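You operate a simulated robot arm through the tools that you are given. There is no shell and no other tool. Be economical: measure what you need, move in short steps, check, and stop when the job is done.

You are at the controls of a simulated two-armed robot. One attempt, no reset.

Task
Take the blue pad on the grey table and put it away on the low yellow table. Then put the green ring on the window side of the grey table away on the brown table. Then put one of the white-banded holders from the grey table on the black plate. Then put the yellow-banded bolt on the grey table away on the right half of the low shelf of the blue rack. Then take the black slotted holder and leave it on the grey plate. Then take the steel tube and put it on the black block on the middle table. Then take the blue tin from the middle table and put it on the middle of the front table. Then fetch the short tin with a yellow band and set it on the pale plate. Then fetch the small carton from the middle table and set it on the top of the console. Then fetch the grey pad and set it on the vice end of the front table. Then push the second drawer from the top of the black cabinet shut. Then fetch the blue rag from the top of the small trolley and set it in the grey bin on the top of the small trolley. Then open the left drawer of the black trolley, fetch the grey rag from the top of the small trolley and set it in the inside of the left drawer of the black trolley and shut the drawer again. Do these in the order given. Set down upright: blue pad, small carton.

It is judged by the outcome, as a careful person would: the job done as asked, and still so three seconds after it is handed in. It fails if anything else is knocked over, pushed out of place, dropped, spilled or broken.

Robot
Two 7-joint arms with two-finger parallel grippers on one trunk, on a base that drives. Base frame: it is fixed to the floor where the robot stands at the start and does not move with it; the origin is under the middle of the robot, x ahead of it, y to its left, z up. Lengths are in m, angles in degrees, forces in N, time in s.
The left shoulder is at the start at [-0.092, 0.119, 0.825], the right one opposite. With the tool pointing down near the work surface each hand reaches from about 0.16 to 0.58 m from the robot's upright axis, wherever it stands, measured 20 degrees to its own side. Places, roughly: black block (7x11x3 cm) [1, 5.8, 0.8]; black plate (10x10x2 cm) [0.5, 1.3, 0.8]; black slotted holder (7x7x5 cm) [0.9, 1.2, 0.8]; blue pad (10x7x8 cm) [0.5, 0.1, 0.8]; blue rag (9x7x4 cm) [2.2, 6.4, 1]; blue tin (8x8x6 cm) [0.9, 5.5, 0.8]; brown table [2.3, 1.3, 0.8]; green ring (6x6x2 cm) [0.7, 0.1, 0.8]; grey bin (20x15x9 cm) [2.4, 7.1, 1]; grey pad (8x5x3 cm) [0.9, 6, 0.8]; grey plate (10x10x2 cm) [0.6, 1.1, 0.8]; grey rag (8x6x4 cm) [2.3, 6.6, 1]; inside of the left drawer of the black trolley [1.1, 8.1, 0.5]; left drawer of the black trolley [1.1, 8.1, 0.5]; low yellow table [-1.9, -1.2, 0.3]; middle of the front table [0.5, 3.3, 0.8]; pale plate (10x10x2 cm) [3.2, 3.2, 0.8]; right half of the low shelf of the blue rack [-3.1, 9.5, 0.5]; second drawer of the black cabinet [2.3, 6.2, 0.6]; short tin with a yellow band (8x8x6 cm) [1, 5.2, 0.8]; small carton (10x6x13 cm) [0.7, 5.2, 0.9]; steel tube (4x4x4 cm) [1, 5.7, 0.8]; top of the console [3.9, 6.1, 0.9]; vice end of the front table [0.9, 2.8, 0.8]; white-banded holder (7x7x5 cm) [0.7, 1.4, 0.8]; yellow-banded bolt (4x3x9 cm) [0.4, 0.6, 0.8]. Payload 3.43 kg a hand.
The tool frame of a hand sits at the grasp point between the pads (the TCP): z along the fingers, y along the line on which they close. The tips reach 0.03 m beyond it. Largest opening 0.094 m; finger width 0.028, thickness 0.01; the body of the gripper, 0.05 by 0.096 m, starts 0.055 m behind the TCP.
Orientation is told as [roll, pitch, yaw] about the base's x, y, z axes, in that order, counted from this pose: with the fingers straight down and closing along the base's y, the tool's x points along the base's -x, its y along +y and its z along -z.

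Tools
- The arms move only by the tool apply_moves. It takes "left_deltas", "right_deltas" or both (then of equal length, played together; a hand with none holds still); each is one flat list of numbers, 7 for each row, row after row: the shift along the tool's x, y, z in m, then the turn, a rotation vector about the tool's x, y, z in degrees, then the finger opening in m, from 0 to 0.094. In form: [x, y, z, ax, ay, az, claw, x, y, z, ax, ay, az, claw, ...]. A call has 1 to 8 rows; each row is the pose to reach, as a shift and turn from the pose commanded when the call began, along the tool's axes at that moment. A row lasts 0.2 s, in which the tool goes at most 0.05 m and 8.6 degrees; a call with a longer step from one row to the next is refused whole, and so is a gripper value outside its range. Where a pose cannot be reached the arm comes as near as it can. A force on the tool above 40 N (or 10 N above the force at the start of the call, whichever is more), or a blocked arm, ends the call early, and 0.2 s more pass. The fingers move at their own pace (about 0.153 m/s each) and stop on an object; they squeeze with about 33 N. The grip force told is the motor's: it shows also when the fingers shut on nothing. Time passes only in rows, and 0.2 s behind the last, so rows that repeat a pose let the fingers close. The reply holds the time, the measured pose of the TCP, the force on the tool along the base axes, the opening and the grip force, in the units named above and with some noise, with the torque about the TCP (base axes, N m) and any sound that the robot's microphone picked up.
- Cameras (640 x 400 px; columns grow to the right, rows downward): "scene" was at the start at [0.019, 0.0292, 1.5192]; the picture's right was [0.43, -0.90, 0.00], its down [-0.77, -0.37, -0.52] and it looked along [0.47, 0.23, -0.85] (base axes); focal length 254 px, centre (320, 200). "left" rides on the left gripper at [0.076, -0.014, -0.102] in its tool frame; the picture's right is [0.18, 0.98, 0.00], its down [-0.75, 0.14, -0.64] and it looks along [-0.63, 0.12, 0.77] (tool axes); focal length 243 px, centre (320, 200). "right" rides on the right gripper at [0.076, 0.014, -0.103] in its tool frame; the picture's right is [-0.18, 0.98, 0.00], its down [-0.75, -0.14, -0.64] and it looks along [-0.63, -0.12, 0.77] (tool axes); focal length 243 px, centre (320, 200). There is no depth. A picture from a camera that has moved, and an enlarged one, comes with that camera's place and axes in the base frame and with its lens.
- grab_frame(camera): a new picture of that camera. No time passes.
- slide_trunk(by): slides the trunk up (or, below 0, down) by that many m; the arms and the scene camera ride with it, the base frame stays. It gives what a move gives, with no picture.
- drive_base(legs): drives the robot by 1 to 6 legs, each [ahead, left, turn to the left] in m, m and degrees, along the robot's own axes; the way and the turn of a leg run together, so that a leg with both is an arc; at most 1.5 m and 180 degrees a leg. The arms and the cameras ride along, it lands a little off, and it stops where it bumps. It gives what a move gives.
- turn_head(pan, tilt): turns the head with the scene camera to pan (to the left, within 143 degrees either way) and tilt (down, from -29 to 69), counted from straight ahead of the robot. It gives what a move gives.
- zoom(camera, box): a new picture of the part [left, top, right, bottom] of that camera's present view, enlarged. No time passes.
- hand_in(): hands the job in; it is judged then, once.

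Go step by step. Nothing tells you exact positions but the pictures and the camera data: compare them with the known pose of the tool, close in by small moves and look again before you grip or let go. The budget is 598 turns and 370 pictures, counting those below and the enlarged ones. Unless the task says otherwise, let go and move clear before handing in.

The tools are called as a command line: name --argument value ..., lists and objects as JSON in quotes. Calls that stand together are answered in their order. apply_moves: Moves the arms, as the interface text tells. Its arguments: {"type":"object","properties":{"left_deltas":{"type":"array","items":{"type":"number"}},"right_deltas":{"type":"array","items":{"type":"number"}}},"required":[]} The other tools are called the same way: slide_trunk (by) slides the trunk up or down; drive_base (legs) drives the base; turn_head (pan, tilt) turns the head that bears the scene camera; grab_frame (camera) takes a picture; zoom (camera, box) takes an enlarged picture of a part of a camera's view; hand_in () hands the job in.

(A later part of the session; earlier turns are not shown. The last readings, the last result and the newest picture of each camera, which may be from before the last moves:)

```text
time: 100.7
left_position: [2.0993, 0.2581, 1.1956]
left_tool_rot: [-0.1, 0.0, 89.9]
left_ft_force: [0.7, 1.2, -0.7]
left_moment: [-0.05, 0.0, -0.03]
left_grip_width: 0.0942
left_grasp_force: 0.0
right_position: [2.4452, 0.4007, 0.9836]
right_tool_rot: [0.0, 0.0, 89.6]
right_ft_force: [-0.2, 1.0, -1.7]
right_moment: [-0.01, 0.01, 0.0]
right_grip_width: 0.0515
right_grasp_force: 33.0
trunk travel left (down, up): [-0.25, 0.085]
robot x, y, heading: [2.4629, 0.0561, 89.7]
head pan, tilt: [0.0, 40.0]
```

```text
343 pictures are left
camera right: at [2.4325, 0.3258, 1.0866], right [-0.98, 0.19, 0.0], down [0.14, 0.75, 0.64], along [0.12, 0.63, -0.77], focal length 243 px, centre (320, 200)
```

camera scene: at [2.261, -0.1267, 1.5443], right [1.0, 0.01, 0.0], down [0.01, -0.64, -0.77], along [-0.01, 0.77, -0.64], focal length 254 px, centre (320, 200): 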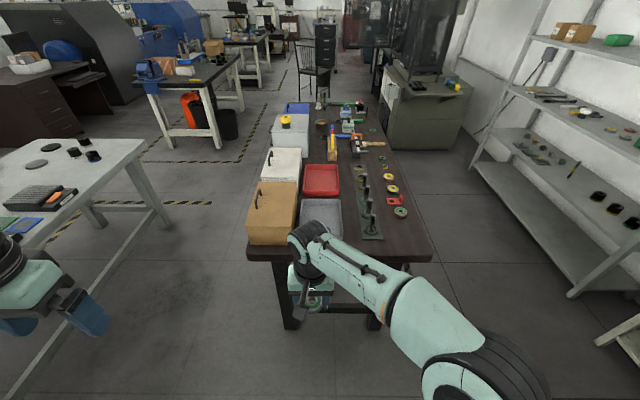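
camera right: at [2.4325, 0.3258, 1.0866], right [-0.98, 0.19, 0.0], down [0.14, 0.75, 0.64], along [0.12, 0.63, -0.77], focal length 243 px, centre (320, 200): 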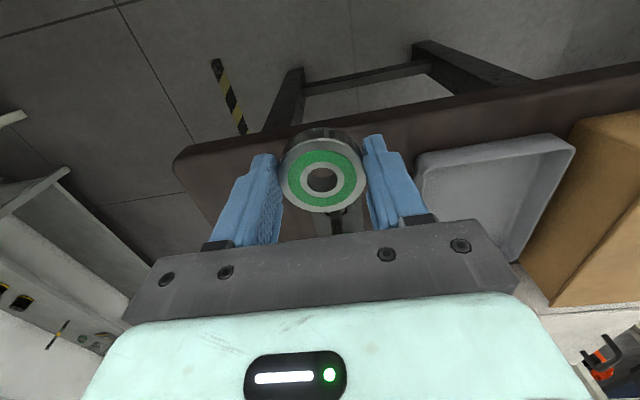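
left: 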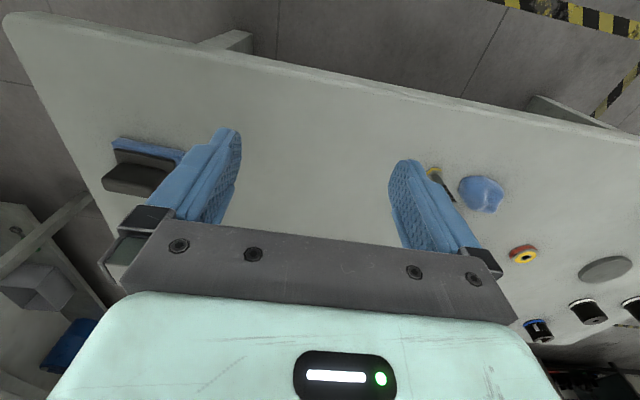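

I shift right over the corner, then forward and down partway and look.

apply_moves --right_deltas '[0, -0.045, 0, 0, 0, 0, 0.03, 0, -0.09, 0, 0, 0, 0, 0.03, 0, -0.135, 0, 0, 0, 0, 0.03, -0.045, -0.14, 0.01, 0, 0, 0, 0.03, -0.09, -0.14, 0.025, 0, 0, 0, 0.03, -0.13, -0.14, 0.04, 0, 0, 0, 0.03, -0.14, -0.14, 0.08, 0, 0, 0, 0.03, -0.14, -0.14, 0.08, 0, 0, 0, 0.03]'

grab_frame --camera "right"

grab_frame --camera "scene"

```text
time: 102.5
left_position: [2.0993, 0.257, 1.1965]
left_tool_rot: [-0.1, -0.1, 89.7]
left_ft_force: [0.0, 0.4, -0.6]
left_moment: [0.01, 0.02, 0.01]
left_grip_width: 0.0941
left_grasp_force: 0.0
right_position: [2.5882, 0.5361, 0.9072]
right_tool_rot: [0.0, 0.0, 89.7]
right_ft_force: [0.3, 0.0, -1.1]
right_moment: [0.0, 0.01, 0.0]
right_grip_width: 0.0518
right_grasp_force: 33.0
trunk travel left (down, up): [-0.25, 0.085]
robot x, y, heading: [2.4598, 0.0541, 89.7]
head pan, tilt: [0.0, 40.0]
```

```text
342 pictures are left
camera right: at [2.5748, 0.4613, 1.0088], right [-0.98, 0.19, 0.0], down [0.14, 0.75, 0.64], along [0.12, 0.63, -0.77], focal length 243 px, centre (320, 200)
```

right: 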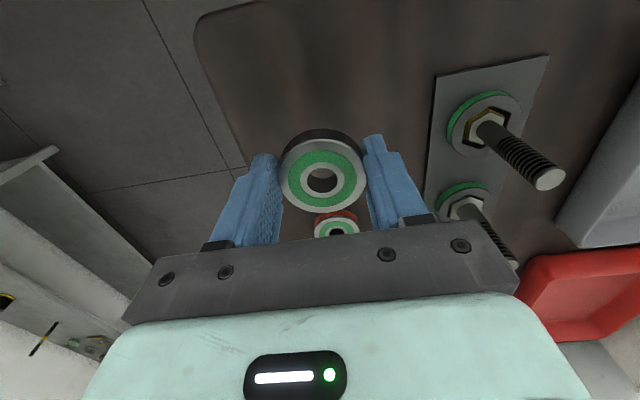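

```text
341 pictures are left
camera scene: at [2.4648, 0.0935, 1.5443], right [1.0, -0.01, 0.0], down [0.0, -0.64, -0.77], along [0.0, 0.77, -0.64], focal length 254 px, centre (320, 200)
```

scene: 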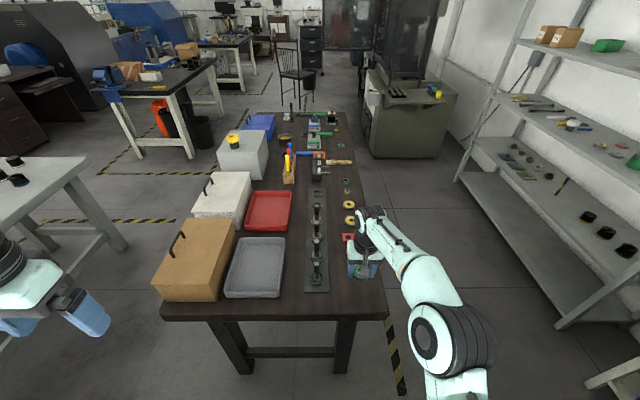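

Spot is clear. I lower toward the table in steps until touch.

apply_moves --right_deltas '[0, 0, 0.03, 0, 0, 0, 0.03, 0, 0, 0.06, 0, 0, 0, 0.03, 0, 0, 0.075, 0, 0, 0, 0.03, 0, 0, 0.082, 0, 0, 0, 0.03]'

grab_frame --camera "right"

```text
time: 103.5
left_position: [2.0999, 0.2546, 1.1971]
left_tool_rot: [0.0, -0.2, 89.8]
left_ft_force: [0.7, 0.1, -0.3]
left_moment: [-0.02, -0.02, -0.03]
left_grip_width: 0.0939
left_grasp_force: 0.0
right_position: [2.5866, 0.5411, 0.8297]
right_tool_rot: [0.1, -0.8, 89.7]
right_ft_force: [2.7, -5.6, 40.2]
right_moment: [0.27, -0.52, -0.08]
right_grip_width: 0.0516
right_grasp_force: 33.4
trunk travel left (down, up): [-0.25, 0.085]
robot x, y, heading: [2.4671, 0.0555, 89.6]
head pan, tilt: [0.0, 40.0]
```

```text
340 pictures are left
camera right: at [2.5729, 0.4632, 0.9314], right [-0.98, 0.19, 0.0], down [0.15, 0.74, 0.65], along [0.12, 0.64, -0.76], focal length 243 px, centre (320, 200)
```

right: 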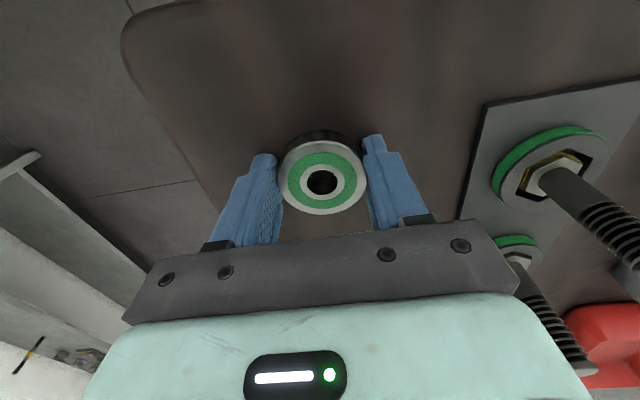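

Contact: the table is at 0.80. I let go and rise.

apply_moves --right_deltas '[0, 0, -0.004, 0, 0, 0, 0.03, 0, 0, -0.004, 0, 0, 0, 0.075, 0, 0, -0.005, 0, 0, 0, 0.075, 0, 0, -0.04, 0, 0, 0, 0.075, 0, 0, -0.08, 0, 0, 0, 0.08, 0, 0, -0.12, 0, 0, 0, 0.09, 0, 0, -0.16, 0, 0, 0, 0.094]'

grab_frame --camera "right"

```text
time: 105.1
left_position: [2.0993, 0.2567, 1.196]
left_tool_rot: [0.0, -0.1, 89.7]
left_ft_force: [-0.3, -0.5, -0.2]
left_moment: [0.0, 0.0, -0.01]
left_grip_width: 0.094
left_grasp_force: 0.1
right_position: [2.5892, 0.5385, 0.9804]
right_tool_rot: [0.1, 0.1, 89.8]
right_ft_force: [0.6, -0.4, -0.2]
right_moment: [0.01, 0.02, -0.05]
right_grip_width: 0.0941
right_grasp_force: 0.0
trunk travel left (down, up): [-0.25, 0.085]
robot x, y, heading: [2.4624, 0.0526, 89.6]
head pan, tilt: [0.0, 40.0]
```

```text
339 pictures are left
camera right: at [2.5752, 0.4646, 1.0837], right [-0.98, 0.19, 0.0], down [0.14, 0.75, 0.64], along [0.12, 0.63, -0.77], focal length 243 px, centre (320, 200)
```

right: 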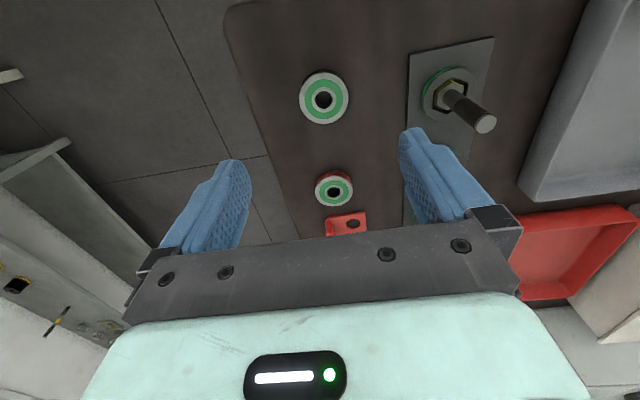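

Ring is on the brown table. Next I go up the corridor between the tables to the far end of the grey table for the white-banded holder.

apply_moves --right_deltas '[0.04, 0.02, -0.02, 0, 0, 0, 0.094, 0.08, 0.04, -0.04, 0, 0, 0, 0.094, 0.12, 0.06, -0.06, 0, 0, 0, 0.094, 0.16, 0.08, -0.08, 0, 0, 0, 0.094, 0.19, 0.08, -0.1, 0, 0, 0, 0.094, 0.19, 0.08, -0.1, 0, 0, 0, 0.094]'

drive_base --legs '[[-0.3, 0, 0.3], [0, 0.96, 0], [0.7, 0, 0]]'

turn_head --pan 20 --tilt 35

grab_frame --camera "scene"

```text
time: 106.5
left_position: [2.1003, 0.2573, 1.1955]
left_tool_rot: [0.0, 0.0, 89.7]
left_ft_force: [0.4, 0.0, -0.1]
left_moment: [-0.02, 0.0, -0.01]
left_grip_width: 0.0942
left_grasp_force: 0.1
right_position: [2.5053, 0.3531, 1.084]
right_tool_rot: [-0.1, 0.0, 89.8]
right_ft_force: [-0.1, 1.3, -0.6]
right_moment: [0.0, -0.03, 0.0]
right_grip_width: 0.0939
right_grasp_force: 0.0
trunk travel left (down, up): [-0.25, 0.085]
robot x, y, heading: [2.4624, 0.0521, 90.0]
head pan, tilt: [0.0, 40.0]
```

```text
time: 120.3
left_position: [1.1108, 0.6091, 1.1951]
left_tool_rot: [0.0, -0.1, 91.5]
left_ft_force: [-0.6, 0.5, -0.3]
left_moment: [-0.03, 0.0, 0.0]
left_grip_width: 0.0943
left_grasp_force: 0.0
right_position: [1.5153, 0.7185, 1.0836]
right_tool_rot: [0.0, 0.0, 91.6]
right_ft_force: [0.4, 0.8, -0.1]
right_moment: [-0.01, 0.04, -0.01]
right_grip_width: 0.094
right_grasp_force: 0.1
trunk travel left (down, up): [-0.25, 0.085]
robot x, y, heading: [1.4827, 0.4158, 91.4]
head pan, tilt: [0.0, 40.0]
```

```text
time: 121.1
left_position: [1.1113, 0.609, 1.1966]
left_tool_rot: [-0.1, -0.1, 91.6]
left_ft_force: [-0.6, 1.0, -0.3]
left_moment: [0.01, -0.02, 0.02]
left_grip_width: 0.094
left_grasp_force: 0.0
right_position: [1.5134, 0.7188, 1.0837]
right_tool_rot: [-0.1, 0.0, 91.6]
right_ft_force: [-1.2, -0.9, 0.0]
right_moment: [-0.02, -0.02, 0.01]
right_grip_width: 0.094
right_grasp_force: 0.1
trunk travel left (down, up): [-0.25, 0.085]
robot x, y, heading: [1.4832, 0.4148, 91.6]
head pan, tilt: [20.0, 35.0]
```

```text
338 pictures are left
camera scene: at [1.4516, 0.4544, 1.5518], right [0.93, 0.37, 0.0], down [0.21, -0.53, -0.82], along [-0.3, 0.76, -0.57], focal length 254 px, centre (320, 200)
```

scene: 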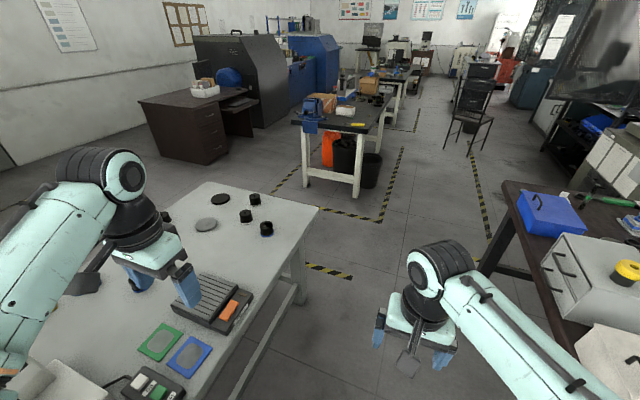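

The corridor and the space beyond are clear. I drive through, turn round and line up at the far end of the grey table.

drive_base --legs '[[0.1, 0.05, -1.5], [1.5, 0, 0], [0, 0, 180], [0, -0.73, 0]]'

turn_head --pan 0 --tilt 50

grab_frame --camera "scene"

```text
time: 142.7
left_position: [1.0632, 1.7639, 1.1972]
left_tool_rot: [0.0, -0.1, -90.8]
left_ft_force: [0.4, -0.3, 0.6]
left_moment: [-0.01, -0.01, 0.0]
left_grip_width: 0.0939
left_grasp_force: 0.0
right_position: [0.656, 1.6703, 1.0836]
right_tool_rot: [0.0, 0.0, -90.7]
right_ft_force: [0.1, 0.1, 0.0]
right_moment: [-0.03, 0.0, 0.02]
right_grip_width: 0.0941
right_grasp_force: 0.0
trunk travel left (down, up): [-0.25, 0.085]
robot x, y, heading: [0.702, 1.9713, -90.7]
head pan, tilt: [20.0, 35.0]
```

```text
time: 143.5
left_position: [1.0638, 1.7634, 1.1972]
left_tool_rot: [0.0, -0.1, -90.8]
left_ft_force: [0.6, 0.5, -1.4]
left_moment: [0.03, -0.04, -0.02]
left_grip_width: 0.0941
left_grasp_force: 0.1
right_position: [0.6565, 1.6717, 1.082]
right_tool_rot: [0.0, 0.0, -90.7]
right_ft_force: [0.0, -0.4, 0.2]
right_moment: [-0.03, -0.01, 0.0]
right_grip_width: 0.0941
right_grasp_force: 0.0
trunk travel left (down, up): [-0.25, 0.085]
robot x, y, heading: [0.704, 1.9702, -90.8]
head pan, tilt: [0.0, 50.0]
```

```text
337 pictures are left
camera scene: at [0.7026, 1.9381, 1.5301], right [-1.0, 0.01, 0.0], down [0.01, 0.77, -0.64], along [-0.01, -0.64, -0.77], focal length 254 px, centre (320, 200)
```

scene: 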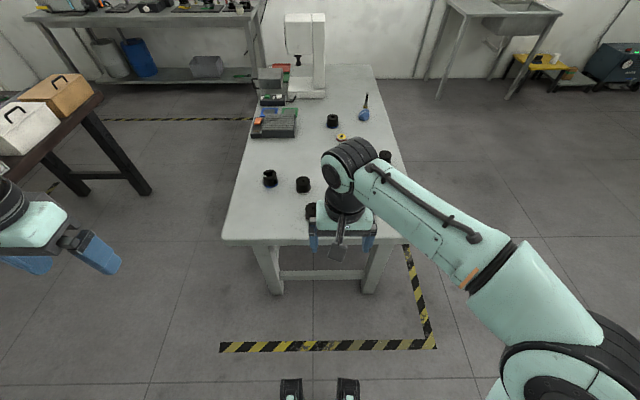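

I raise the right hand aside so I can see the holders, and zoom on the table end.

apply_moves --right_deltas '[0.03, -0.04, 0, 0, 0, 0, 0.094, 0.05, -0.08, 0, 0, 0, 0, 0.094, 0.07, -0.12, 0, 0, 0, 0, 0.094, 0.07, -0.165, 0, 0, 0, 0, 0.094, 0.07, -0.2, 0, 0, 0, 0, 0.094, 0.07, -0.2, 0, 0, 0, 0, 0.094]'

zoom --camera "scene" --box '[220, 90, 420, 250]'

```text
time: 144.9
left_position: [1.064, 1.7637, 1.196]
left_tool_rot: [0.0, -0.1, -90.7]
left_ft_force: [-0.2, -0.9, 0.0]
left_moment: [-0.02, -0.02, 0.0]
left_grip_width: 0.0944
left_grasp_force: 0.0
right_position: [0.4569, 1.743, 1.0831]
right_tool_rot: [0.0, 0.0, -90.6]
right_ft_force: [-0.3, 0.4, 0.4]
right_moment: [-0.04, 0.02, 0.03]
right_grip_width: 0.0938
right_grasp_force: 0.1
trunk travel left (down, up): [-0.25, 0.085]
robot x, y, heading: [0.6995, 1.9716, -90.9]
head pan, tilt: [0.0, 50.0]
```

```text
2.50 times, centred on (320, 170) of scene
camera zoom: at [0.7028, 1.938, 1.5301], right [-1.0, 0.01, 0.0], down [0.01, 0.77, -0.64], along [-0.01, -0.64, -0.77], focal length 636 px, centre (320, 275)
```

zoom: 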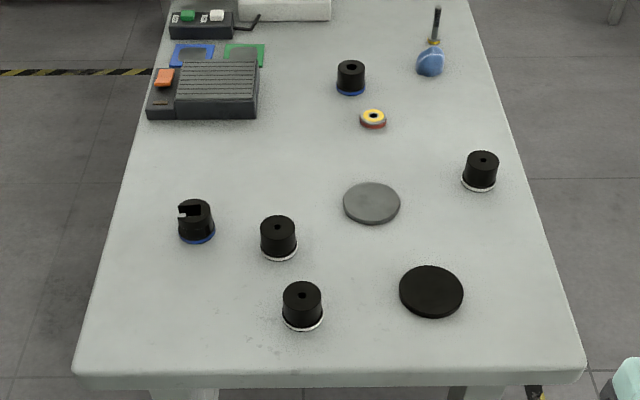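

Three white-banded holders; the nearest is at about [0.72, 1.366] and the black plate at [0.525, 1.338]. I move up and bring the right hand over the nearest.

drive_base --legs '[[0.2, 0, 0.8]]'

apply_moves --right_deltas '[-0.02, 0.04, 0.02, 0, 0, 0, 0.094, -0.04, 0.08, 0.04, 0, 0, 0, 0.094, -0.06, 0.12, 0.06, 0, 0, 0, 0.094, -0.08, 0.16, 0.08, 0, 0, 0, 0.094, -0.1, 0.2, 0.1, 0, 0, 0, 0.094, -0.13, 0.235, 0.12, 0, 0, 0, 0.094, -0.16, 0.263, 0.14, 0, 0, 0, 0.094, -0.16, 0.263, 0.14, 0, 0, 0, 0.094]'

grab_frame --camera "right"

```text
time: 146.5
left_position: [1.0662, 1.5737, 1.1962]
left_tool_rot: [0.0, -0.1, -89.9]
left_ft_force: [0.1, 0.2, 0.0]
left_moment: [0.02, 0.02, 0.0]
left_grip_width: 0.0942
left_grasp_force: 0.1
right_position: [0.4588, 1.5432, 1.0829]
right_tool_rot: [0.0, 0.1, -89.7]
right_ft_force: [-0.1, -0.6, -0.7]
right_moment: [0.02, 0.01, 0.0]
right_grip_width: 0.094
right_grasp_force: 0.1
trunk travel left (down, up): [-0.25, 0.085]
robot x, y, heading: [0.6991, 1.7765, -90.1]
head pan, tilt: [0.0, 50.0]
```

```text
refused: row 6 steps farther than a row can; nothing moved
```

```text
335 pictures are left
camera right: at [0.474, 1.6201, 1.1852], right [0.98, -0.18, 0.0], down [-0.14, -0.75, 0.64], along [-0.12, -0.63, -0.77], focal length 243 px, centre (320, 200)
```

right: 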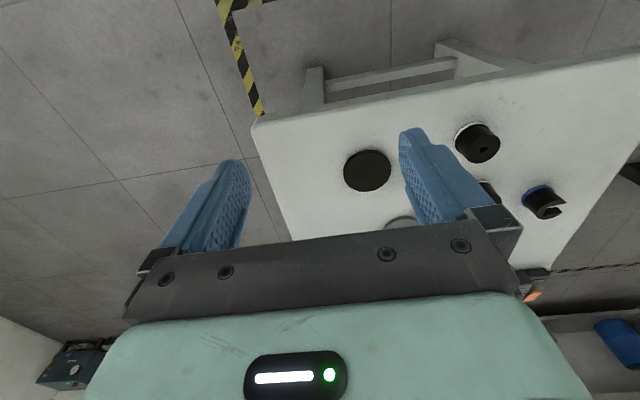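

apply_moves --right_deltas '[-0.02, 0.035, 0.02, 0, 0, 0, 0.094, -0.04, 0.07, 0.04, 0, 0, 0, 0.094, -0.06, 0.11, 0.06, 0, 0, 0, 0.094, -0.08, 0.15, 0.08, 0, 0, 0, 0.094, -0.1, 0.19, 0.1, 0, 0, 0, 0.094, -0.12, 0.225, 0.12, 0, 0, 0, 0.094, -0.145, 0.24, 0.14, 0, 0, 0, 0.094, -0.172, 0.26, 0.16, 0, 0, 0, 0.094]'

grab_frame --camera "right"

```text
time: 148.3
left_position: [1.0666, 1.572, 1.1962]
left_tool_rot: [0.0, 0.1, -89.8]
left_ft_force: [-0.6, 0.2, -0.3]
left_moment: [-0.03, 0.01, -0.01]
left_grip_width: 0.0943
left_grasp_force: 0.0
right_position: [0.7224, 1.3712, 0.9255]
right_tool_rot: [0.1, 0.0, -89.7]
right_ft_force: [0.5, 0.1, -0.1]
right_moment: [0.03, 0.06, -0.02]
right_grip_width: 0.0942
right_grasp_force: 0.0
trunk travel left (down, up): [-0.25, 0.085]
robot x, y, heading: [0.7025, 1.7805, -89.9]
head pan, tilt: [0.0, 50.0]
```

```text
334 pictures are left
camera right: at [0.7362, 1.4486, 1.0274], right [0.98, -0.18, 0.0], down [-0.14, -0.75, 0.64], along [-0.12, -0.63, -0.77], focal length 243 px, centre (320, 200)
```

right: 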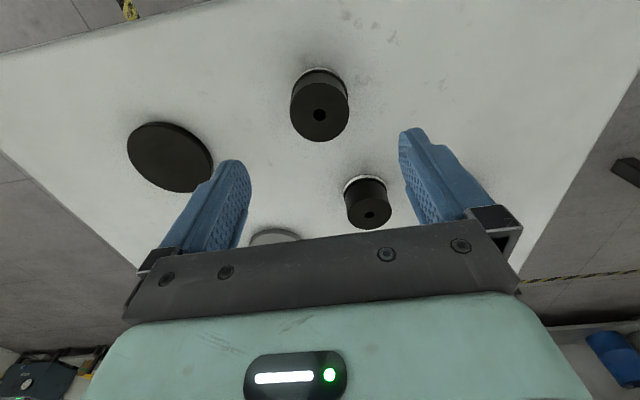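

Well lined up. I descend around the holder and look.

apply_moves --right_deltas '[-0.009, -0.003, 0.045, 0, 0, 0, 0.094, -0.009, -0.003, 0.09, 0, 0, 0, 0.094, -0.009, -0.003, 0.125, 0, 0, 0, 0.094, -0.009, -0.003, 0.135, 0, 0, 0, 0.094]'

grab_frame --camera "right"

```text
time: 149.3
left_position: [1.066, 1.5733, 1.1964]
left_tool_rot: [0.1, -0.1, -89.8]
left_ft_force: [0.0, 0.4, 0.4]
left_moment: [-0.01, 0.01, 0.0]
left_grip_width: 0.0941
left_grasp_force: 0.1
right_position: [0.717, 1.3651, 0.7893]
right_tool_rot: [0.1, 0.0, -89.8]
right_ft_force: [-0.3, -0.2, -0.8]
right_moment: [-0.02, 0.01, -0.02]
right_grip_width: 0.0939
right_grasp_force: 0.1
trunk travel left (down, up): [-0.25, 0.085]
robot x, y, heading: [0.7001, 1.7785, -89.7]
head pan, tilt: [0.0, 50.0]
```

```text
333 pictures are left
camera right: at [0.7319, 1.4418, 0.8917], right [0.98, -0.18, 0.0], down [-0.14, -0.75, 0.64], along [-0.12, -0.63, -0.77], focal length 243 px, centre (320, 200)
```

right: 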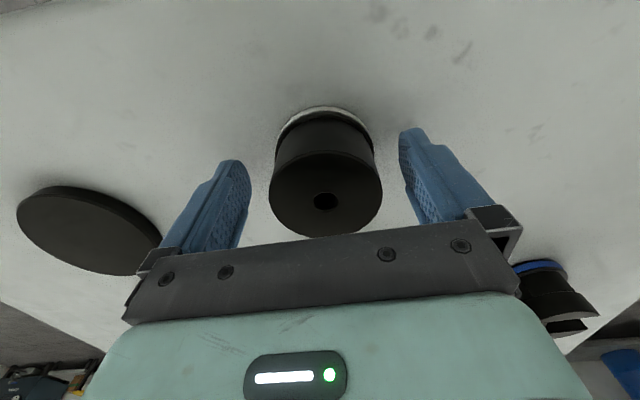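

Centered. I close and lift.

apply_moves --right_deltas '[0, 0, 0, 0, 0, 0, 0.04, 0, 0, 0, 0, 0, 0, 0.04, 0, 0, 0, 0, 0, 0, 0.04, 0, 0, -0.04, 0, 0, 0, 0.04, 0, 0, -0.08, 0, 0, 0, 0.04, 0, 0, -0.1, 0, 0, 0, 0.04, 0, 0, -0.1, 0, 0, 0, 0.04]'

grab_frame --camera "right"

```text
time: 150.9
left_position: [1.0668, 1.573, 1.1957]
left_tool_rot: [0.0, -0.1, -89.7]
left_ft_force: [-0.5, -0.1, -0.1]
left_moment: [0.0, -0.03, -0.02]
left_grip_width: 0.0938
left_grasp_force: 0.0
right_position: [0.7177, 1.3632, 0.8904]
right_tool_rot: [0.0, 0.1, -89.8]
right_ft_force: [0.4, 0.9, -8.0]
right_moment: [0.05, 0.01, 0.01]
right_grip_width: 0.0614
right_grasp_force: 33.0
trunk travel left (down, up): [-0.25, 0.085]
robot x, y, heading: [0.7042, 1.7758, -89.9]
head pan, tilt: [0.0, 50.0]
```

```text
332 pictures are left
camera right: at [0.7315, 1.4399, 0.9924], right [0.98, -0.18, 0.0], down [-0.14, -0.75, 0.64], along [-0.12, -0.63, -0.77], focal length 243 px, centre (320, 200)
```

right: 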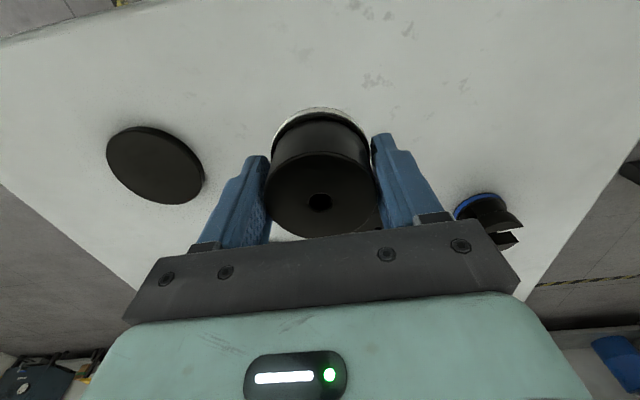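

Holder lifted. I carry it over the black plate.

apply_moves --right_deltas '[-0.006, -0.04, 0, 0, 0, 0, 0.04, -0.012, -0.08, 0, 0, 0, 0, 0.04, -0.018, -0.12, 0, 0, 0, 0, 0.04, -0.024, -0.16, 0, 0, 0, 0, 0.04, -0.028, -0.193, 0, 0, 0, 0, 0.04, -0.028, -0.193, 0, 0, 0, 0, 0.04]'

grab_frame --camera "right"

zoom --camera "scene" --box '[220, 90, 460, 270]'

```text
time: 152.3
left_position: [1.0651, 1.5733, 1.1953]
left_tool_rot: [0.0, -0.1, -89.9]
left_ft_force: [-0.5, -0.8, -0.9]
left_moment: [-0.01, 0.01, 0.02]
left_grip_width: 0.0939
left_grasp_force: 0.0
right_position: [0.5234, 1.3343, 0.8892]
right_tool_rot: [0.1, -0.1, -89.8]
right_ft_force: [0.5, 0.2, -7.8]
right_moment: [0.01, 0.02, 0.01]
right_grip_width: 0.0613
right_grasp_force: 33.4
trunk travel left (down, up): [-0.25, 0.085]
robot x, y, heading: [0.7003, 1.7766, -89.9]
head pan, tilt: [0.0, 50.0]
```

```text
331 pictures are left
camera right: at [0.5379, 1.4118, 0.9921], right [0.98, -0.18, 0.0], down [-0.14, -0.75, 0.64], along [-0.12, -0.63, -0.77], focal length 243 px, centre (320, 200)
```

right: 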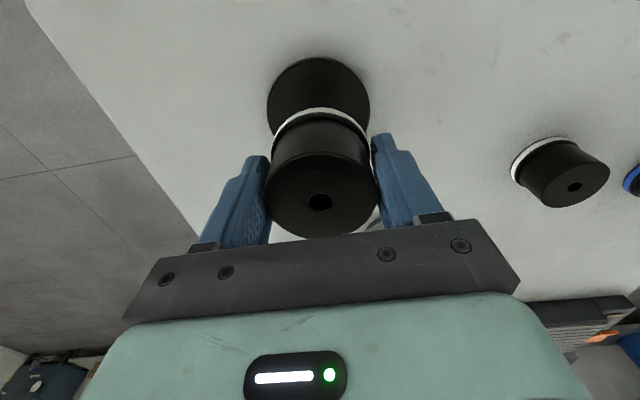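

```text
2.22 times, centred on (340, 180) of scene
camera zoom: at [0.7022, 1.7414, 1.5301], right [-1.0, 0.0, 0.0], down [0.0, 0.77, -0.64], along [0.0, -0.64, -0.77], focal length 565 px, centre (276, 244)
```

zoom: 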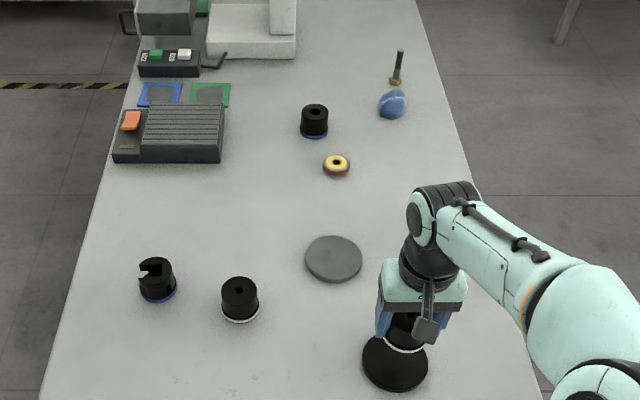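

Holder is over the plate centre. I lower onto it.

apply_moves --right_deltas '[0, 0, 0.03, 0, 0, 0, 0.04, 0, 0, 0.06, 0, 0, 0, 0.04, 0, 0, 0.07, 0, 0, 0, 0.04, 0, 0, 0.077, 0, 0, 0, 0.04]'

grab_frame --camera "right"

```text
time: 153.3
left_position: [1.0661, 1.573, 1.1952]
left_tool_rot: [0.0, 0.0, -89.8]
left_ft_force: [-0.4, -0.6, 0.8]
left_moment: [-0.03, -0.02, 0.0]
left_grip_width: 0.0941
left_grasp_force: 0.0
right_position: [0.524, 1.3373, 0.8112]
right_tool_rot: [0.0, 0.1, -89.9]
right_ft_force: [1.0, -0.3, -7.7]
right_moment: [0.05, -0.01, -0.01]
right_grip_width: 0.0614
right_grasp_force: 33.4
trunk travel left (down, up): [-0.25, 0.085]
robot x, y, heading: [0.6985, 1.7748, -89.9]
head pan, tilt: [0.0, 50.0]
```

```text
329 pictures are left
camera right: at [0.5382, 1.4137, 0.9135], right [0.98, -0.18, 0.0], down [-0.14, -0.75, 0.64], along [-0.12, -0.63, -0.77], focal length 243 px, centre (320, 200)
```

right: 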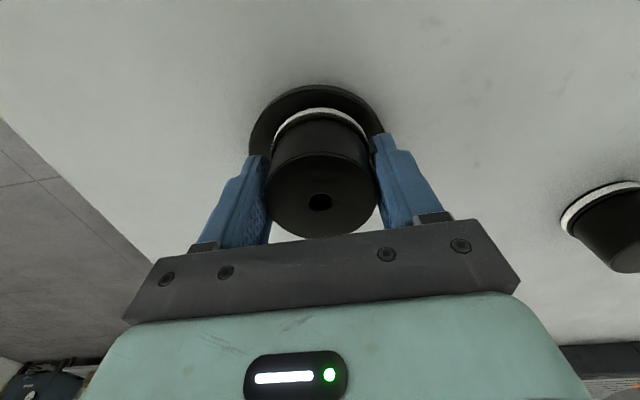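

Concentric with the plate. I lower the last mm to contact.

apply_moves --right_deltas '[0, 0, 0.005, 0, 0, 0, 0.04, 0, 0, 0.01, 0, 0, 0, 0.04, 0, 0, 0.015, 0, 0, 0, 0.04]'

```text
time: 154.1
left_position: [1.0666, 1.5761, 1.1972]
left_tool_rot: [-0.1, -0.2, -89.8]
left_ft_force: [-0.2, 0.0, 0.4]
left_moment: [0.01, -0.05, 0.03]
left_grip_width: 0.0939
left_grasp_force: 0.0
right_position: [0.5222, 1.3359, 0.8012]
right_tool_rot: [0.0, -0.4, -89.9]
right_ft_force: [-3.5, 9.8, 28.5]
right_moment: [0.28, 0.17, -0.09]
right_grip_width: 0.0612
right_grasp_force: 33.1
trunk travel left (down, up): [-0.25, 0.085]
robot x, y, heading: [0.699, 1.7725, -89.8]
head pan, tilt: [0.0, 50.0]
```

apply_moves --right_deltas '[0, 0, -0.005, 0, 0, 0, 0.04, 0, 0, -0.005, 0, 0, 0, 0.094, 0, 0, -0.005, 0, 0, 0, 0.094, 0, 0, -0.045, 0, 0, 0, 0.094, 0, 0, -0.09, 0, 0, 0, 0.094, 0.02, 0, -0.13, 0, 0, 0, 0.094, 0.06, 0, -0.15, 0, 0, 0, 0.094, 0.1, 0, -0.17, 0, 0, 0, 0.094]'

grab_frame --camera "right"

```text
time: 155.9
left_position: [1.0648, 1.5742, 1.1958]
left_tool_rot: [-0.1, -0.1, -89.9]
left_ft_force: [0.7, -0.5, -0.1]
left_moment: [0.01, 0.01, -0.01]
left_grip_width: 0.094
left_grasp_force: 0.0
right_position: [0.5226, 1.4401, 0.9654]
right_tool_rot: [0.0, 0.0, -89.7]
right_ft_force: [0.5, -0.4, -0.6]
right_moment: [-0.04, 0.0, -0.01]
right_grip_width: 0.0941
right_grasp_force: 0.0
trunk travel left (down, up): [-0.25, 0.085]
robot x, y, heading: [0.6982, 1.7742, -90.1]
head pan, tilt: [0.0, 50.0]
```

```text
328 pictures are left
camera right: at [0.5373, 1.5158, 1.0681], right [0.98, -0.18, 0.0], down [-0.14, -0.75, 0.64], along [-0.12, -0.63, -0.77], focal length 243 px, centre (320, 200)
```

right: 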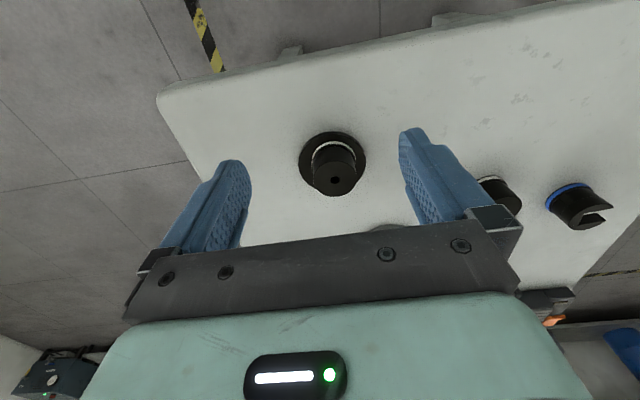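

The holder sits on the black plate. Next the yellow-banded bolt at about [0.42, 0.60]: I go round to the front side of the grey table.

drive_base --legs '[[-0.25, 0, 0], [0, -0.95, 0], [0, 0, 90], [0, -1.4, 0]]'

turn_head --pan 10 --tilt 50

grab_frame --camera "scene"

```text
time: 182.1
left_position: [-0.0435, 0.9518, 1.1962]
left_tool_rot: [0.0, -0.1, -0.4]
left_ft_force: [0.6, -0.2, 0.6]
left_moment: [-0.02, 0.03, -0.04]
left_grip_width: 0.0941
left_grasp_force: 0.0
right_position: [0.088, 0.4069, 0.965]
right_tool_rot: [0.0, 0.0, -0.3]
right_ft_force: [0.0, -0.4, 0.4]
right_moment: [-0.01, 0.0, 0.0]
right_grip_width: 0.0941
right_grasp_force: 0.1
trunk travel left (down, up): [-0.25, 0.085]
robot x, y, heading: [-0.2472, 0.5845, -0.3]
head pan, tilt: [0.0, 50.0]
```

```text
time: 182.8
left_position: [-0.0451, 0.9518, 1.1966]
left_tool_rot: [0.0, 0.0, -0.4]
left_ft_force: [-0.5, -0.3, -0.3]
left_moment: [-0.02, 0.0, 0.0]
left_grip_width: 0.0941
left_grasp_force: 0.0
right_position: [0.088, 0.4081, 0.9648]
right_tool_rot: [0.0, 0.0, -0.3]
right_ft_force: [-0.8, -0.4, -0.1]
right_moment: [-0.03, -0.01, 0.02]
right_grip_width: 0.0939
right_grasp_force: 0.1
trunk travel left (down, up): [-0.25, 0.085]
robot x, y, heading: [-0.2505, 0.5881, -0.2]
head pan, tilt: [10.0, 50.0]
```

```text
327 pictures are left
camera scene: at [-0.215, 0.6007, 1.5301], right [0.17, -0.99, 0.0], down [-0.76, -0.13, -0.64], along [0.63, 0.11, -0.77], focal length 254 px, centre (320, 200)
```

scene: 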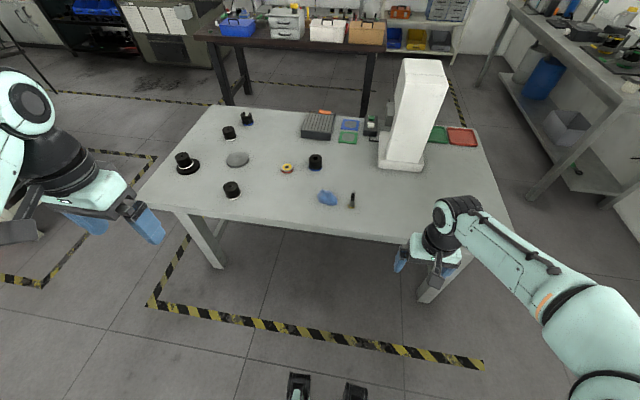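

zoom --camera "scene" --box '[270, 140, 430, 240]'

```text
4.00 times, centred on (350, 190) of scene
camera zoom: at [-0.215, 0.6007, 1.5301], right [0.17, -0.99, 0.0], down [-0.76, -0.13, -0.64], along [0.63, 0.11, -0.77], focal length 1017 px, centre (200, 240)
```

zoom: 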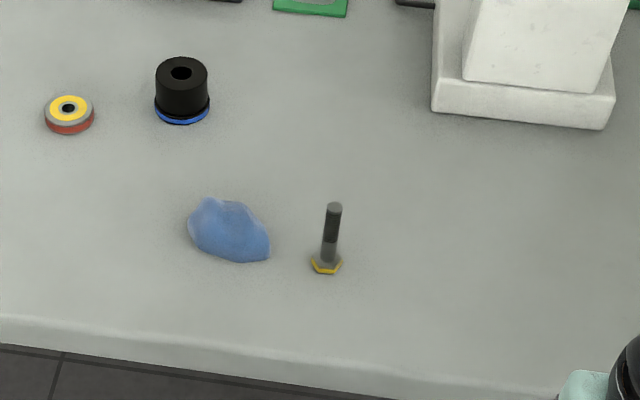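

The bolt stands upright at about [0.408, 0.585]. Before gripping I look at the far rack to choose the grasp.

turn_head --pan 108 --tilt 5

grab_frame --camera "scene"

zoom --camera "scene" --box '[280, 175, 360, 225]'

```text
time: 184.5
left_position: [-0.0438, 0.9513, 1.1972]
left_tool_rot: [0.0, -0.2, -0.2]
left_ft_force: [-0.4, 0.7, -0.2]
left_moment: [-0.01, 0.03, -0.02]
left_grip_width: 0.094
left_grasp_force: 0.1
right_position: [0.0883, 0.4083, 0.9663]
right_tool_rot: [0.0, 0.0, -0.2]
right_ft_force: [0.2, 0.1, 0.4]
right_moment: [0.01, -0.02, 0.01]
right_grip_width: 0.0942
right_grasp_force: 0.1
trunk travel left (down, up): [-0.25, 0.085]
robot x, y, heading: [-0.2478, 0.5898, -0.3]
head pan, tilt: [108.0, 5.0]
```

```text
325 pictures are left
camera scene: at [-0.3187, 0.6754, 1.6], right [0.95, 0.3, 0.0], down [0.03, -0.08, -1.0], along [-0.3, 0.95, -0.09], focal length 254 px, centre (320, 200)
```

scene: 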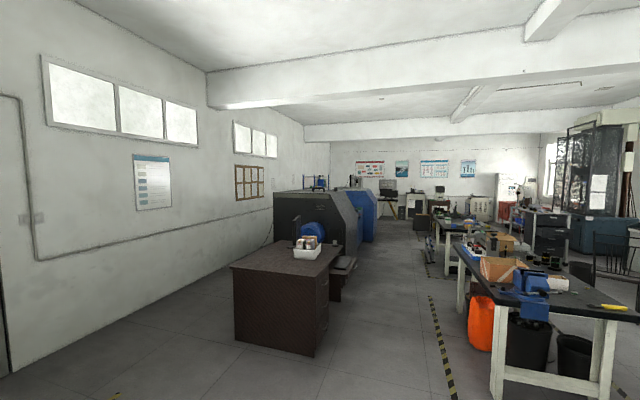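

```text
8.00 times, centred on (320, 200) of scene
camera zoom: at [-0.3187, 0.6754, 1.6], right [0.95, 0.3, 0.0], down [0.03, -0.08, -1.0], along [-0.3, 0.95, -0.09], focal length 2034 px, centre (320, 200)
```

zoom: 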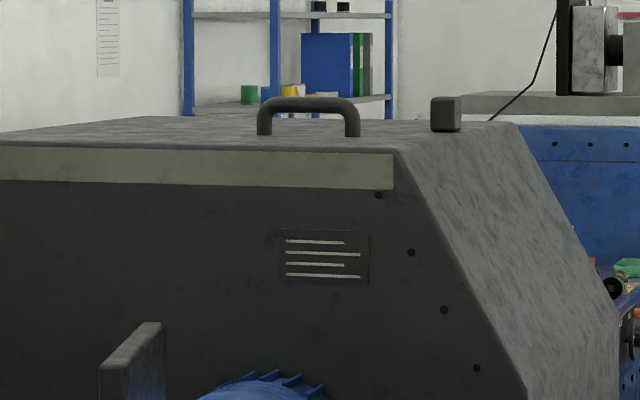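

The rack's shelves are about 0.37 m apart, so I'll grip the bolt with the hand tilted 45° forward, keeping it upright. I drive up and tilt the right hand.

drive_base --legs '[[0.2, 0.1, 0.3]]'

apply_moves --right_deltas '[-0.0, 0.013, 0.01, 0, -7.5, 0, 0.07, -0.0, 0.026, 0.03, 0, -15, 0, 0.06, -0.01, 0.039, 0.05, 0, -22.5, 0, 0.05, -0.01, 0.052, 0.08, 0, -30, 0, 0.05, -0.02, 0.065, 0.1, 0, -37.5, 0, 0.05, -0.02, 0.077, 0.11, 0, -45, 0, 0.05, -0.02, 0.077, 0.11, 0, -45, 0, 0.05]'

grab_frame --camera "right"

```text
time: 186.3
left_position: [0.1539, 1.0573, 1.1955]
left_tool_rot: [0.0, -0.1, 0.8]
left_ft_force: [-0.6, 0.6, 0.4]
left_moment: [0.02, 0.01, -0.01]
left_grip_width: 0.0941
left_grasp_force: 0.0
right_position: [0.2943, 0.516, 0.9659]
right_tool_rot: [0.0, 0.0, 0.7]
right_ft_force: [0.6, 0.4, -0.3]
right_moment: [-0.01, -0.01, -0.01]
right_grip_width: 0.094
right_grasp_force: 0.1
trunk travel left (down, up): [-0.25, 0.085]
robot x, y, heading: [-0.042, 0.6907, 0.2]
head pan, tilt: [108.0, 5.0]
```

```text
time: 187.9
left_position: [0.153, 1.0579, 1.1968]
left_tool_rot: [0.0, 0.0, 0.7]
left_ft_force: [-0.5, -0.1, 0.3]
left_moment: [-0.01, 0.04, -0.03]
left_grip_width: 0.0942
left_grasp_force: 0.0
right_position: [0.3129, 0.5931, 0.854]
right_tool_rot: [0.2, -45.0, 0.6]
right_ft_force: [-0.6, -0.5, 0.3]
right_moment: [-0.01, -0.03, -0.02]
right_grip_width: 0.0499
right_grasp_force: 0.1
trunk travel left (down, up): [-0.25, 0.085]
robot x, y, heading: [-0.0454, 0.6871, 0.6]
head pan, tilt: [108.0, 5.0]
```

```text
323 pictures are left
camera right: at [0.1868, 0.6073, 0.8726], right [0.12, 0.98, 0.13], down [0.08, -0.14, 0.99], along [0.99, -0.11, -0.1], focal length 243 px, centre (320, 200)
```

right: 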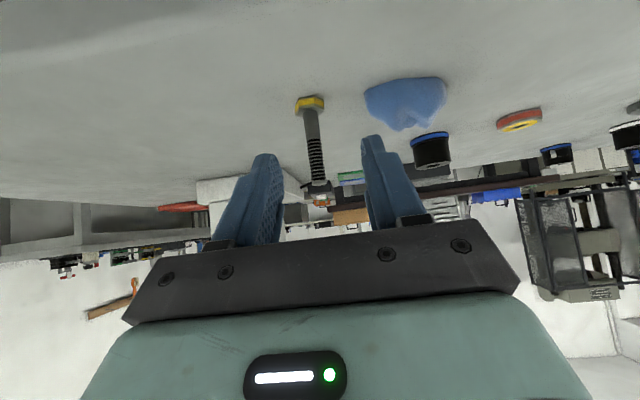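

Tilted pose works; the bolt shaft is at about [0.408, 0.583]. I slide in along the fingers so they straddle the shaft.

apply_moves --right_deltas '[-0.02, -0.011, 0.0, 0, 0, 0, 0.05, -0.031, -0.011, 0.03, 0, 0, 0, 0.05, -0.031, -0.011, 0.065, 0, 0, 0, 0.05, -0.031, -0.011, 0.08, 0, 0, 0, 0.05]'

grab_frame --camera "right"

```text
time: 188.9
left_position: [0.1539, 1.058, 1.1956]
left_tool_rot: [0.0, -0.1, 0.7]
left_ft_force: [0.2, -0.2, -0.6]
left_moment: [0.03, 0.0, 0.01]
left_grip_width: 0.0941
left_grasp_force: 0.1
right_position: [0.3942, 0.5832, 0.82]
right_tool_rot: [0.0, -45.0, 0.6]
right_ft_force: [-0.4, 0.8, -0.8]
right_moment: [0.0, 0.04, 0.01]
right_grip_width: 0.0499
right_grasp_force: 0.1
trunk travel left (down, up): [-0.25, 0.085]
robot x, y, heading: [-0.0465, 0.694, 0.4]
head pan, tilt: [108.0, 5.0]
```

```text
322 pictures are left
camera right: at [0.2676, 0.598, 0.8388], right [0.12, 0.98, 0.13], down [0.08, -0.14, 0.99], along [0.99, -0.11, -0.1], focal length 243 px, centre (320, 200)
```

right: 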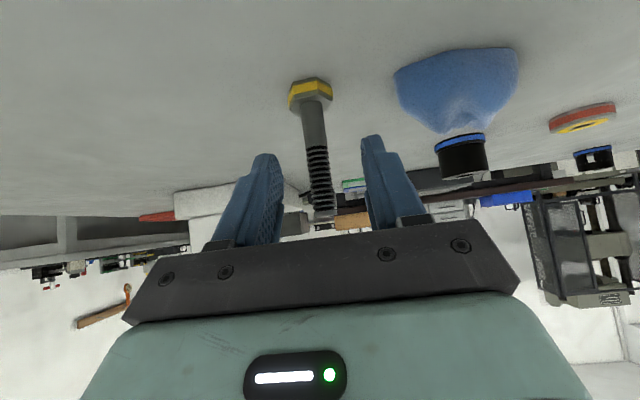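

apply_moves --right_deltas '[0.0, -0.001, 0.02, 0, 0, 0, 0.05, 0.0, -0.001, 0.022, 0, 0, 0, 0.0, 0.0, -0.001, 0.022, 0, 0, 0, 0.0, 0.0, -0.001, 0.022, 0, 0, 0, 0.0]'

grab_frame --camera "right"

```text
time: 189.9
left_position: [0.1544, 1.0577, 1.1969]
left_tool_rot: [0.1, -0.1, 0.8]
left_ft_force: [-1.2, -0.3, -1.0]
left_moment: [0.0, 0.01, 0.02]
left_grip_width: 0.0942
left_grasp_force: 0.1
right_position: [0.4085, 0.5829, 0.8043]
right_tool_rot: [0.2, -45.0, 0.5]
right_ft_force: [0.6, 0.9, -0.4]
right_moment: [0.0, -0.04, 0.05]
right_grip_width: 0.0137
right_grasp_force: 32.8
trunk travel left (down, up): [-0.25, 0.085]
robot x, y, heading: [-0.0472, 0.6884, 0.6]
head pan, tilt: [108.0, 5.0]
```

```text
321 pictures are left
camera right: at [0.2825, 0.5956, 0.823], right [0.12, 0.98, 0.13], down [0.08, -0.14, 0.99], along [0.99, -0.11, -0.1], focal length 243 px, centre (320, 200)
```

right: 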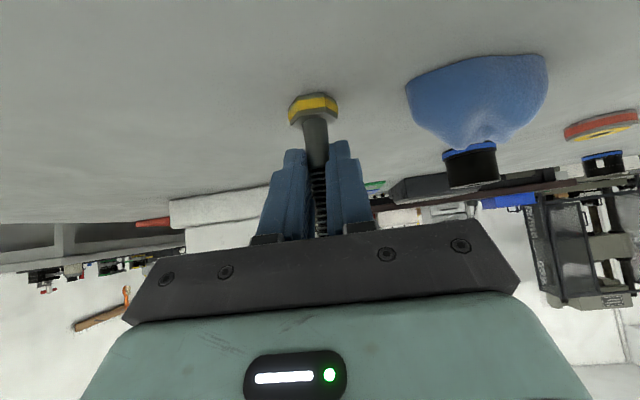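

Gripped. I lift, draw back, and set off down the aisle toward the blue rack.

apply_moves --right_deltas '[-0.028, 0, -0.028, 0, 0, 0, 0, -0.056, 0, -0.056, 0, 0, 0, 0, -0.084, 0, -0.084, 0, 0, 0, 0, -0.09, 0, -0.125, 0, 0, 0, 0, -0.07, 0, -0.16, 0, 0, 0, 0, -0.04, 0, -0.19, 0, 0, 0, 0, -0.02, 0, -0.2, 0, 0, 0, 0]'

drive_base --legs '[[-0.32, 0, 0], [0, 0, 89.5], [1.5, 0, 0]]'

turn_head --pan 0 --tilt 25

grab_frame --camera "scene"

grab_frame --camera "right"

```text
time: 191.5
left_position: [0.1531, 1.0574, 1.1957]
left_tool_rot: [0.0, -0.1, 0.7]
left_ft_force: [0.4, 0.0, -0.2]
left_moment: [-0.01, -0.02, -0.01]
left_grip_width: 0.0938
left_grasp_force: 0.1
right_position: [0.2808, 0.58, 0.9605]
right_tool_rot: [0.1, -45.0, 0.6]
right_ft_force: [0.3, 0.4, -1.5]
right_moment: [-0.04, 0.03, -0.01]
right_grip_width: 0.0142
right_grasp_force: 32.4
trunk travel left (down, up): [-0.25, 0.085]
robot x, y, heading: [-0.0443, 0.6919, 0.8]
head pan, tilt: [108.0, 5.0]
```

```text
time: 204.6
left_position: [-0.6749, 2.4496, 1.1958]
left_tool_rot: [0.0, -0.1, 87.5]
left_ft_force: [0.3, 0.2, -0.8]
left_moment: [-0.02, 0.0, -0.03]
left_grip_width: 0.0938
left_grasp_force: 0.0
right_position: [-0.1902, 2.5488, 0.9601]
right_tool_rot: [0.1, -45.0, 87.3]
right_ft_force: [-1.1, 0.2, -0.3]
right_moment: [-0.01, -0.01, -0.01]
right_grip_width: 0.0143
right_grasp_force: 33.4
trunk travel left (down, up): [-0.25, 0.085]
robot x, y, heading: [-0.3199, 2.2299, 87.3]
head pan, tilt: [108.0, 5.0]
```

```text
time: 206.5
left_position: [-0.6757, 2.4482, 1.1966]
left_tool_rot: [0.0, -0.1, 87.3]
left_ft_force: [-0.2, -0.2, 0.3]
left_moment: [-0.01, -0.01, 0.03]
left_grip_width: 0.0941
left_grasp_force: 0.1
right_position: [-0.1912, 2.5497, 0.9605]
right_tool_rot: [0.2, -45.1, 87.3]
right_ft_force: [-0.4, -0.8, -1.2]
right_moment: [-0.03, -0.01, -0.01]
right_grip_width: 0.0141
right_grasp_force: 33.0
trunk travel left (down, up): [-0.25, 0.085]
robot x, y, heading: [-0.3181, 2.2284, 87.1]
head pan, tilt: [0.0, 25.0]
```

```text
320 pictures are left
camera scene: at [-0.3168, 2.2772, 1.5676], right [1.0, -0.05, 0.0], down [-0.02, -0.42, -0.91], along [0.04, 0.91, -0.42], focal length 254 px, centre (320, 200)
```

scene: 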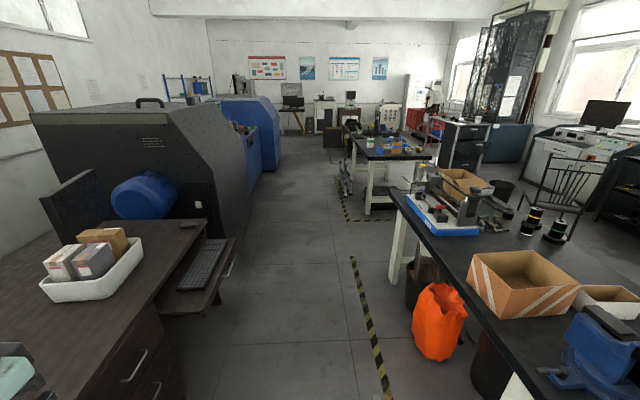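

```text
319 pictures are left
camera right: at [-0.2102, 2.4243, 0.9787], right [-0.98, 0.18, 0.13], down [0.15, 0.07, 0.99], along [0.16, 0.98, -0.1], focal length 243 px, centre (320, 200)
```

right: 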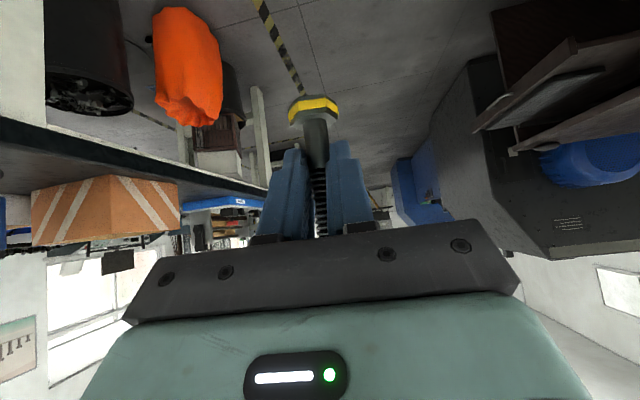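

The aisle is clear around x ≈ −0.25. I continue straight on.

drive_base --legs '[[0, -0.05, 2.8], [1.5, 0, 0], [1.5, 0, 0], [1.2, 0, 0]]'

turn_head --pan 40 --tilt 25

grab_frame --camera "scene"

```text
time: 227.3
left_position: [-0.5879, 6.6363, 1.1963]
left_tool_rot: [0.0, -0.1, 89.2]
left_ft_force: [-0.1, -0.1, -0.7]
left_moment: [0.0, 0.0, -0.02]
left_grip_width: 0.0938
left_grasp_force: 0.0
right_position: [-0.1061, 6.7528, 0.9606]
right_tool_rot: [0.1, -45.0, 89.2]
right_ft_force: [0.1, 0.6, -0.9]
right_moment: [-0.07, 0.02, 0.01]
right_grip_width: 0.0142
right_grasp_force: 33.4
trunk travel left (down, up): [-0.25, 0.085]
robot x, y, heading: [-0.225, 6.4306, 89.5]
head pan, tilt: [0.0, 25.0]
```

```text
time: 228.4
left_position: [-0.587, 6.6366, 1.1959]
left_tool_rot: [0.0, -0.2, 89.3]
left_ft_force: [-0.3, -0.2, -0.4]
left_moment: [-0.02, 0.0, 0.02]
left_grip_width: 0.0943
left_grasp_force: 0.1
right_position: [-0.1061, 6.7525, 0.9611]
right_tool_rot: [0.1, -44.9, 89.1]
right_ft_force: [-0.1, 0.0, -1.9]
right_moment: [-0.02, -0.03, 0.01]
right_grip_width: 0.0139
right_grasp_force: 32.9
trunk travel left (down, up): [-0.25, 0.085]
robot x, y, heading: [-0.2243, 6.4258, 89.4]
head pan, tilt: [40.0, 25.0]
```

```text
318 pictures are left
camera scene: at [-0.283, 6.4559, 1.5676], right [0.78, 0.63, 0.0], down [0.27, -0.33, -0.91], along [-0.57, 0.7, -0.42], focal length 254 px, centre (320, 200)
```

scene: 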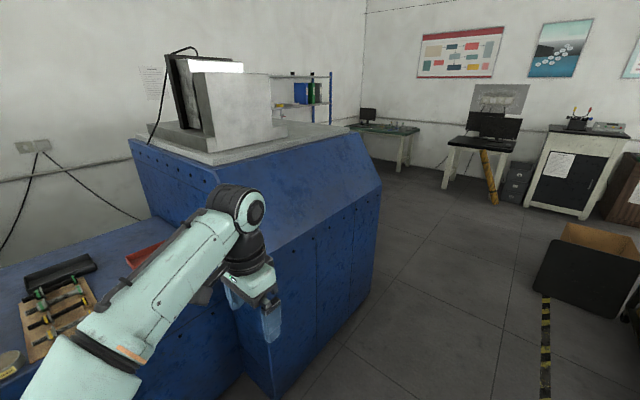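

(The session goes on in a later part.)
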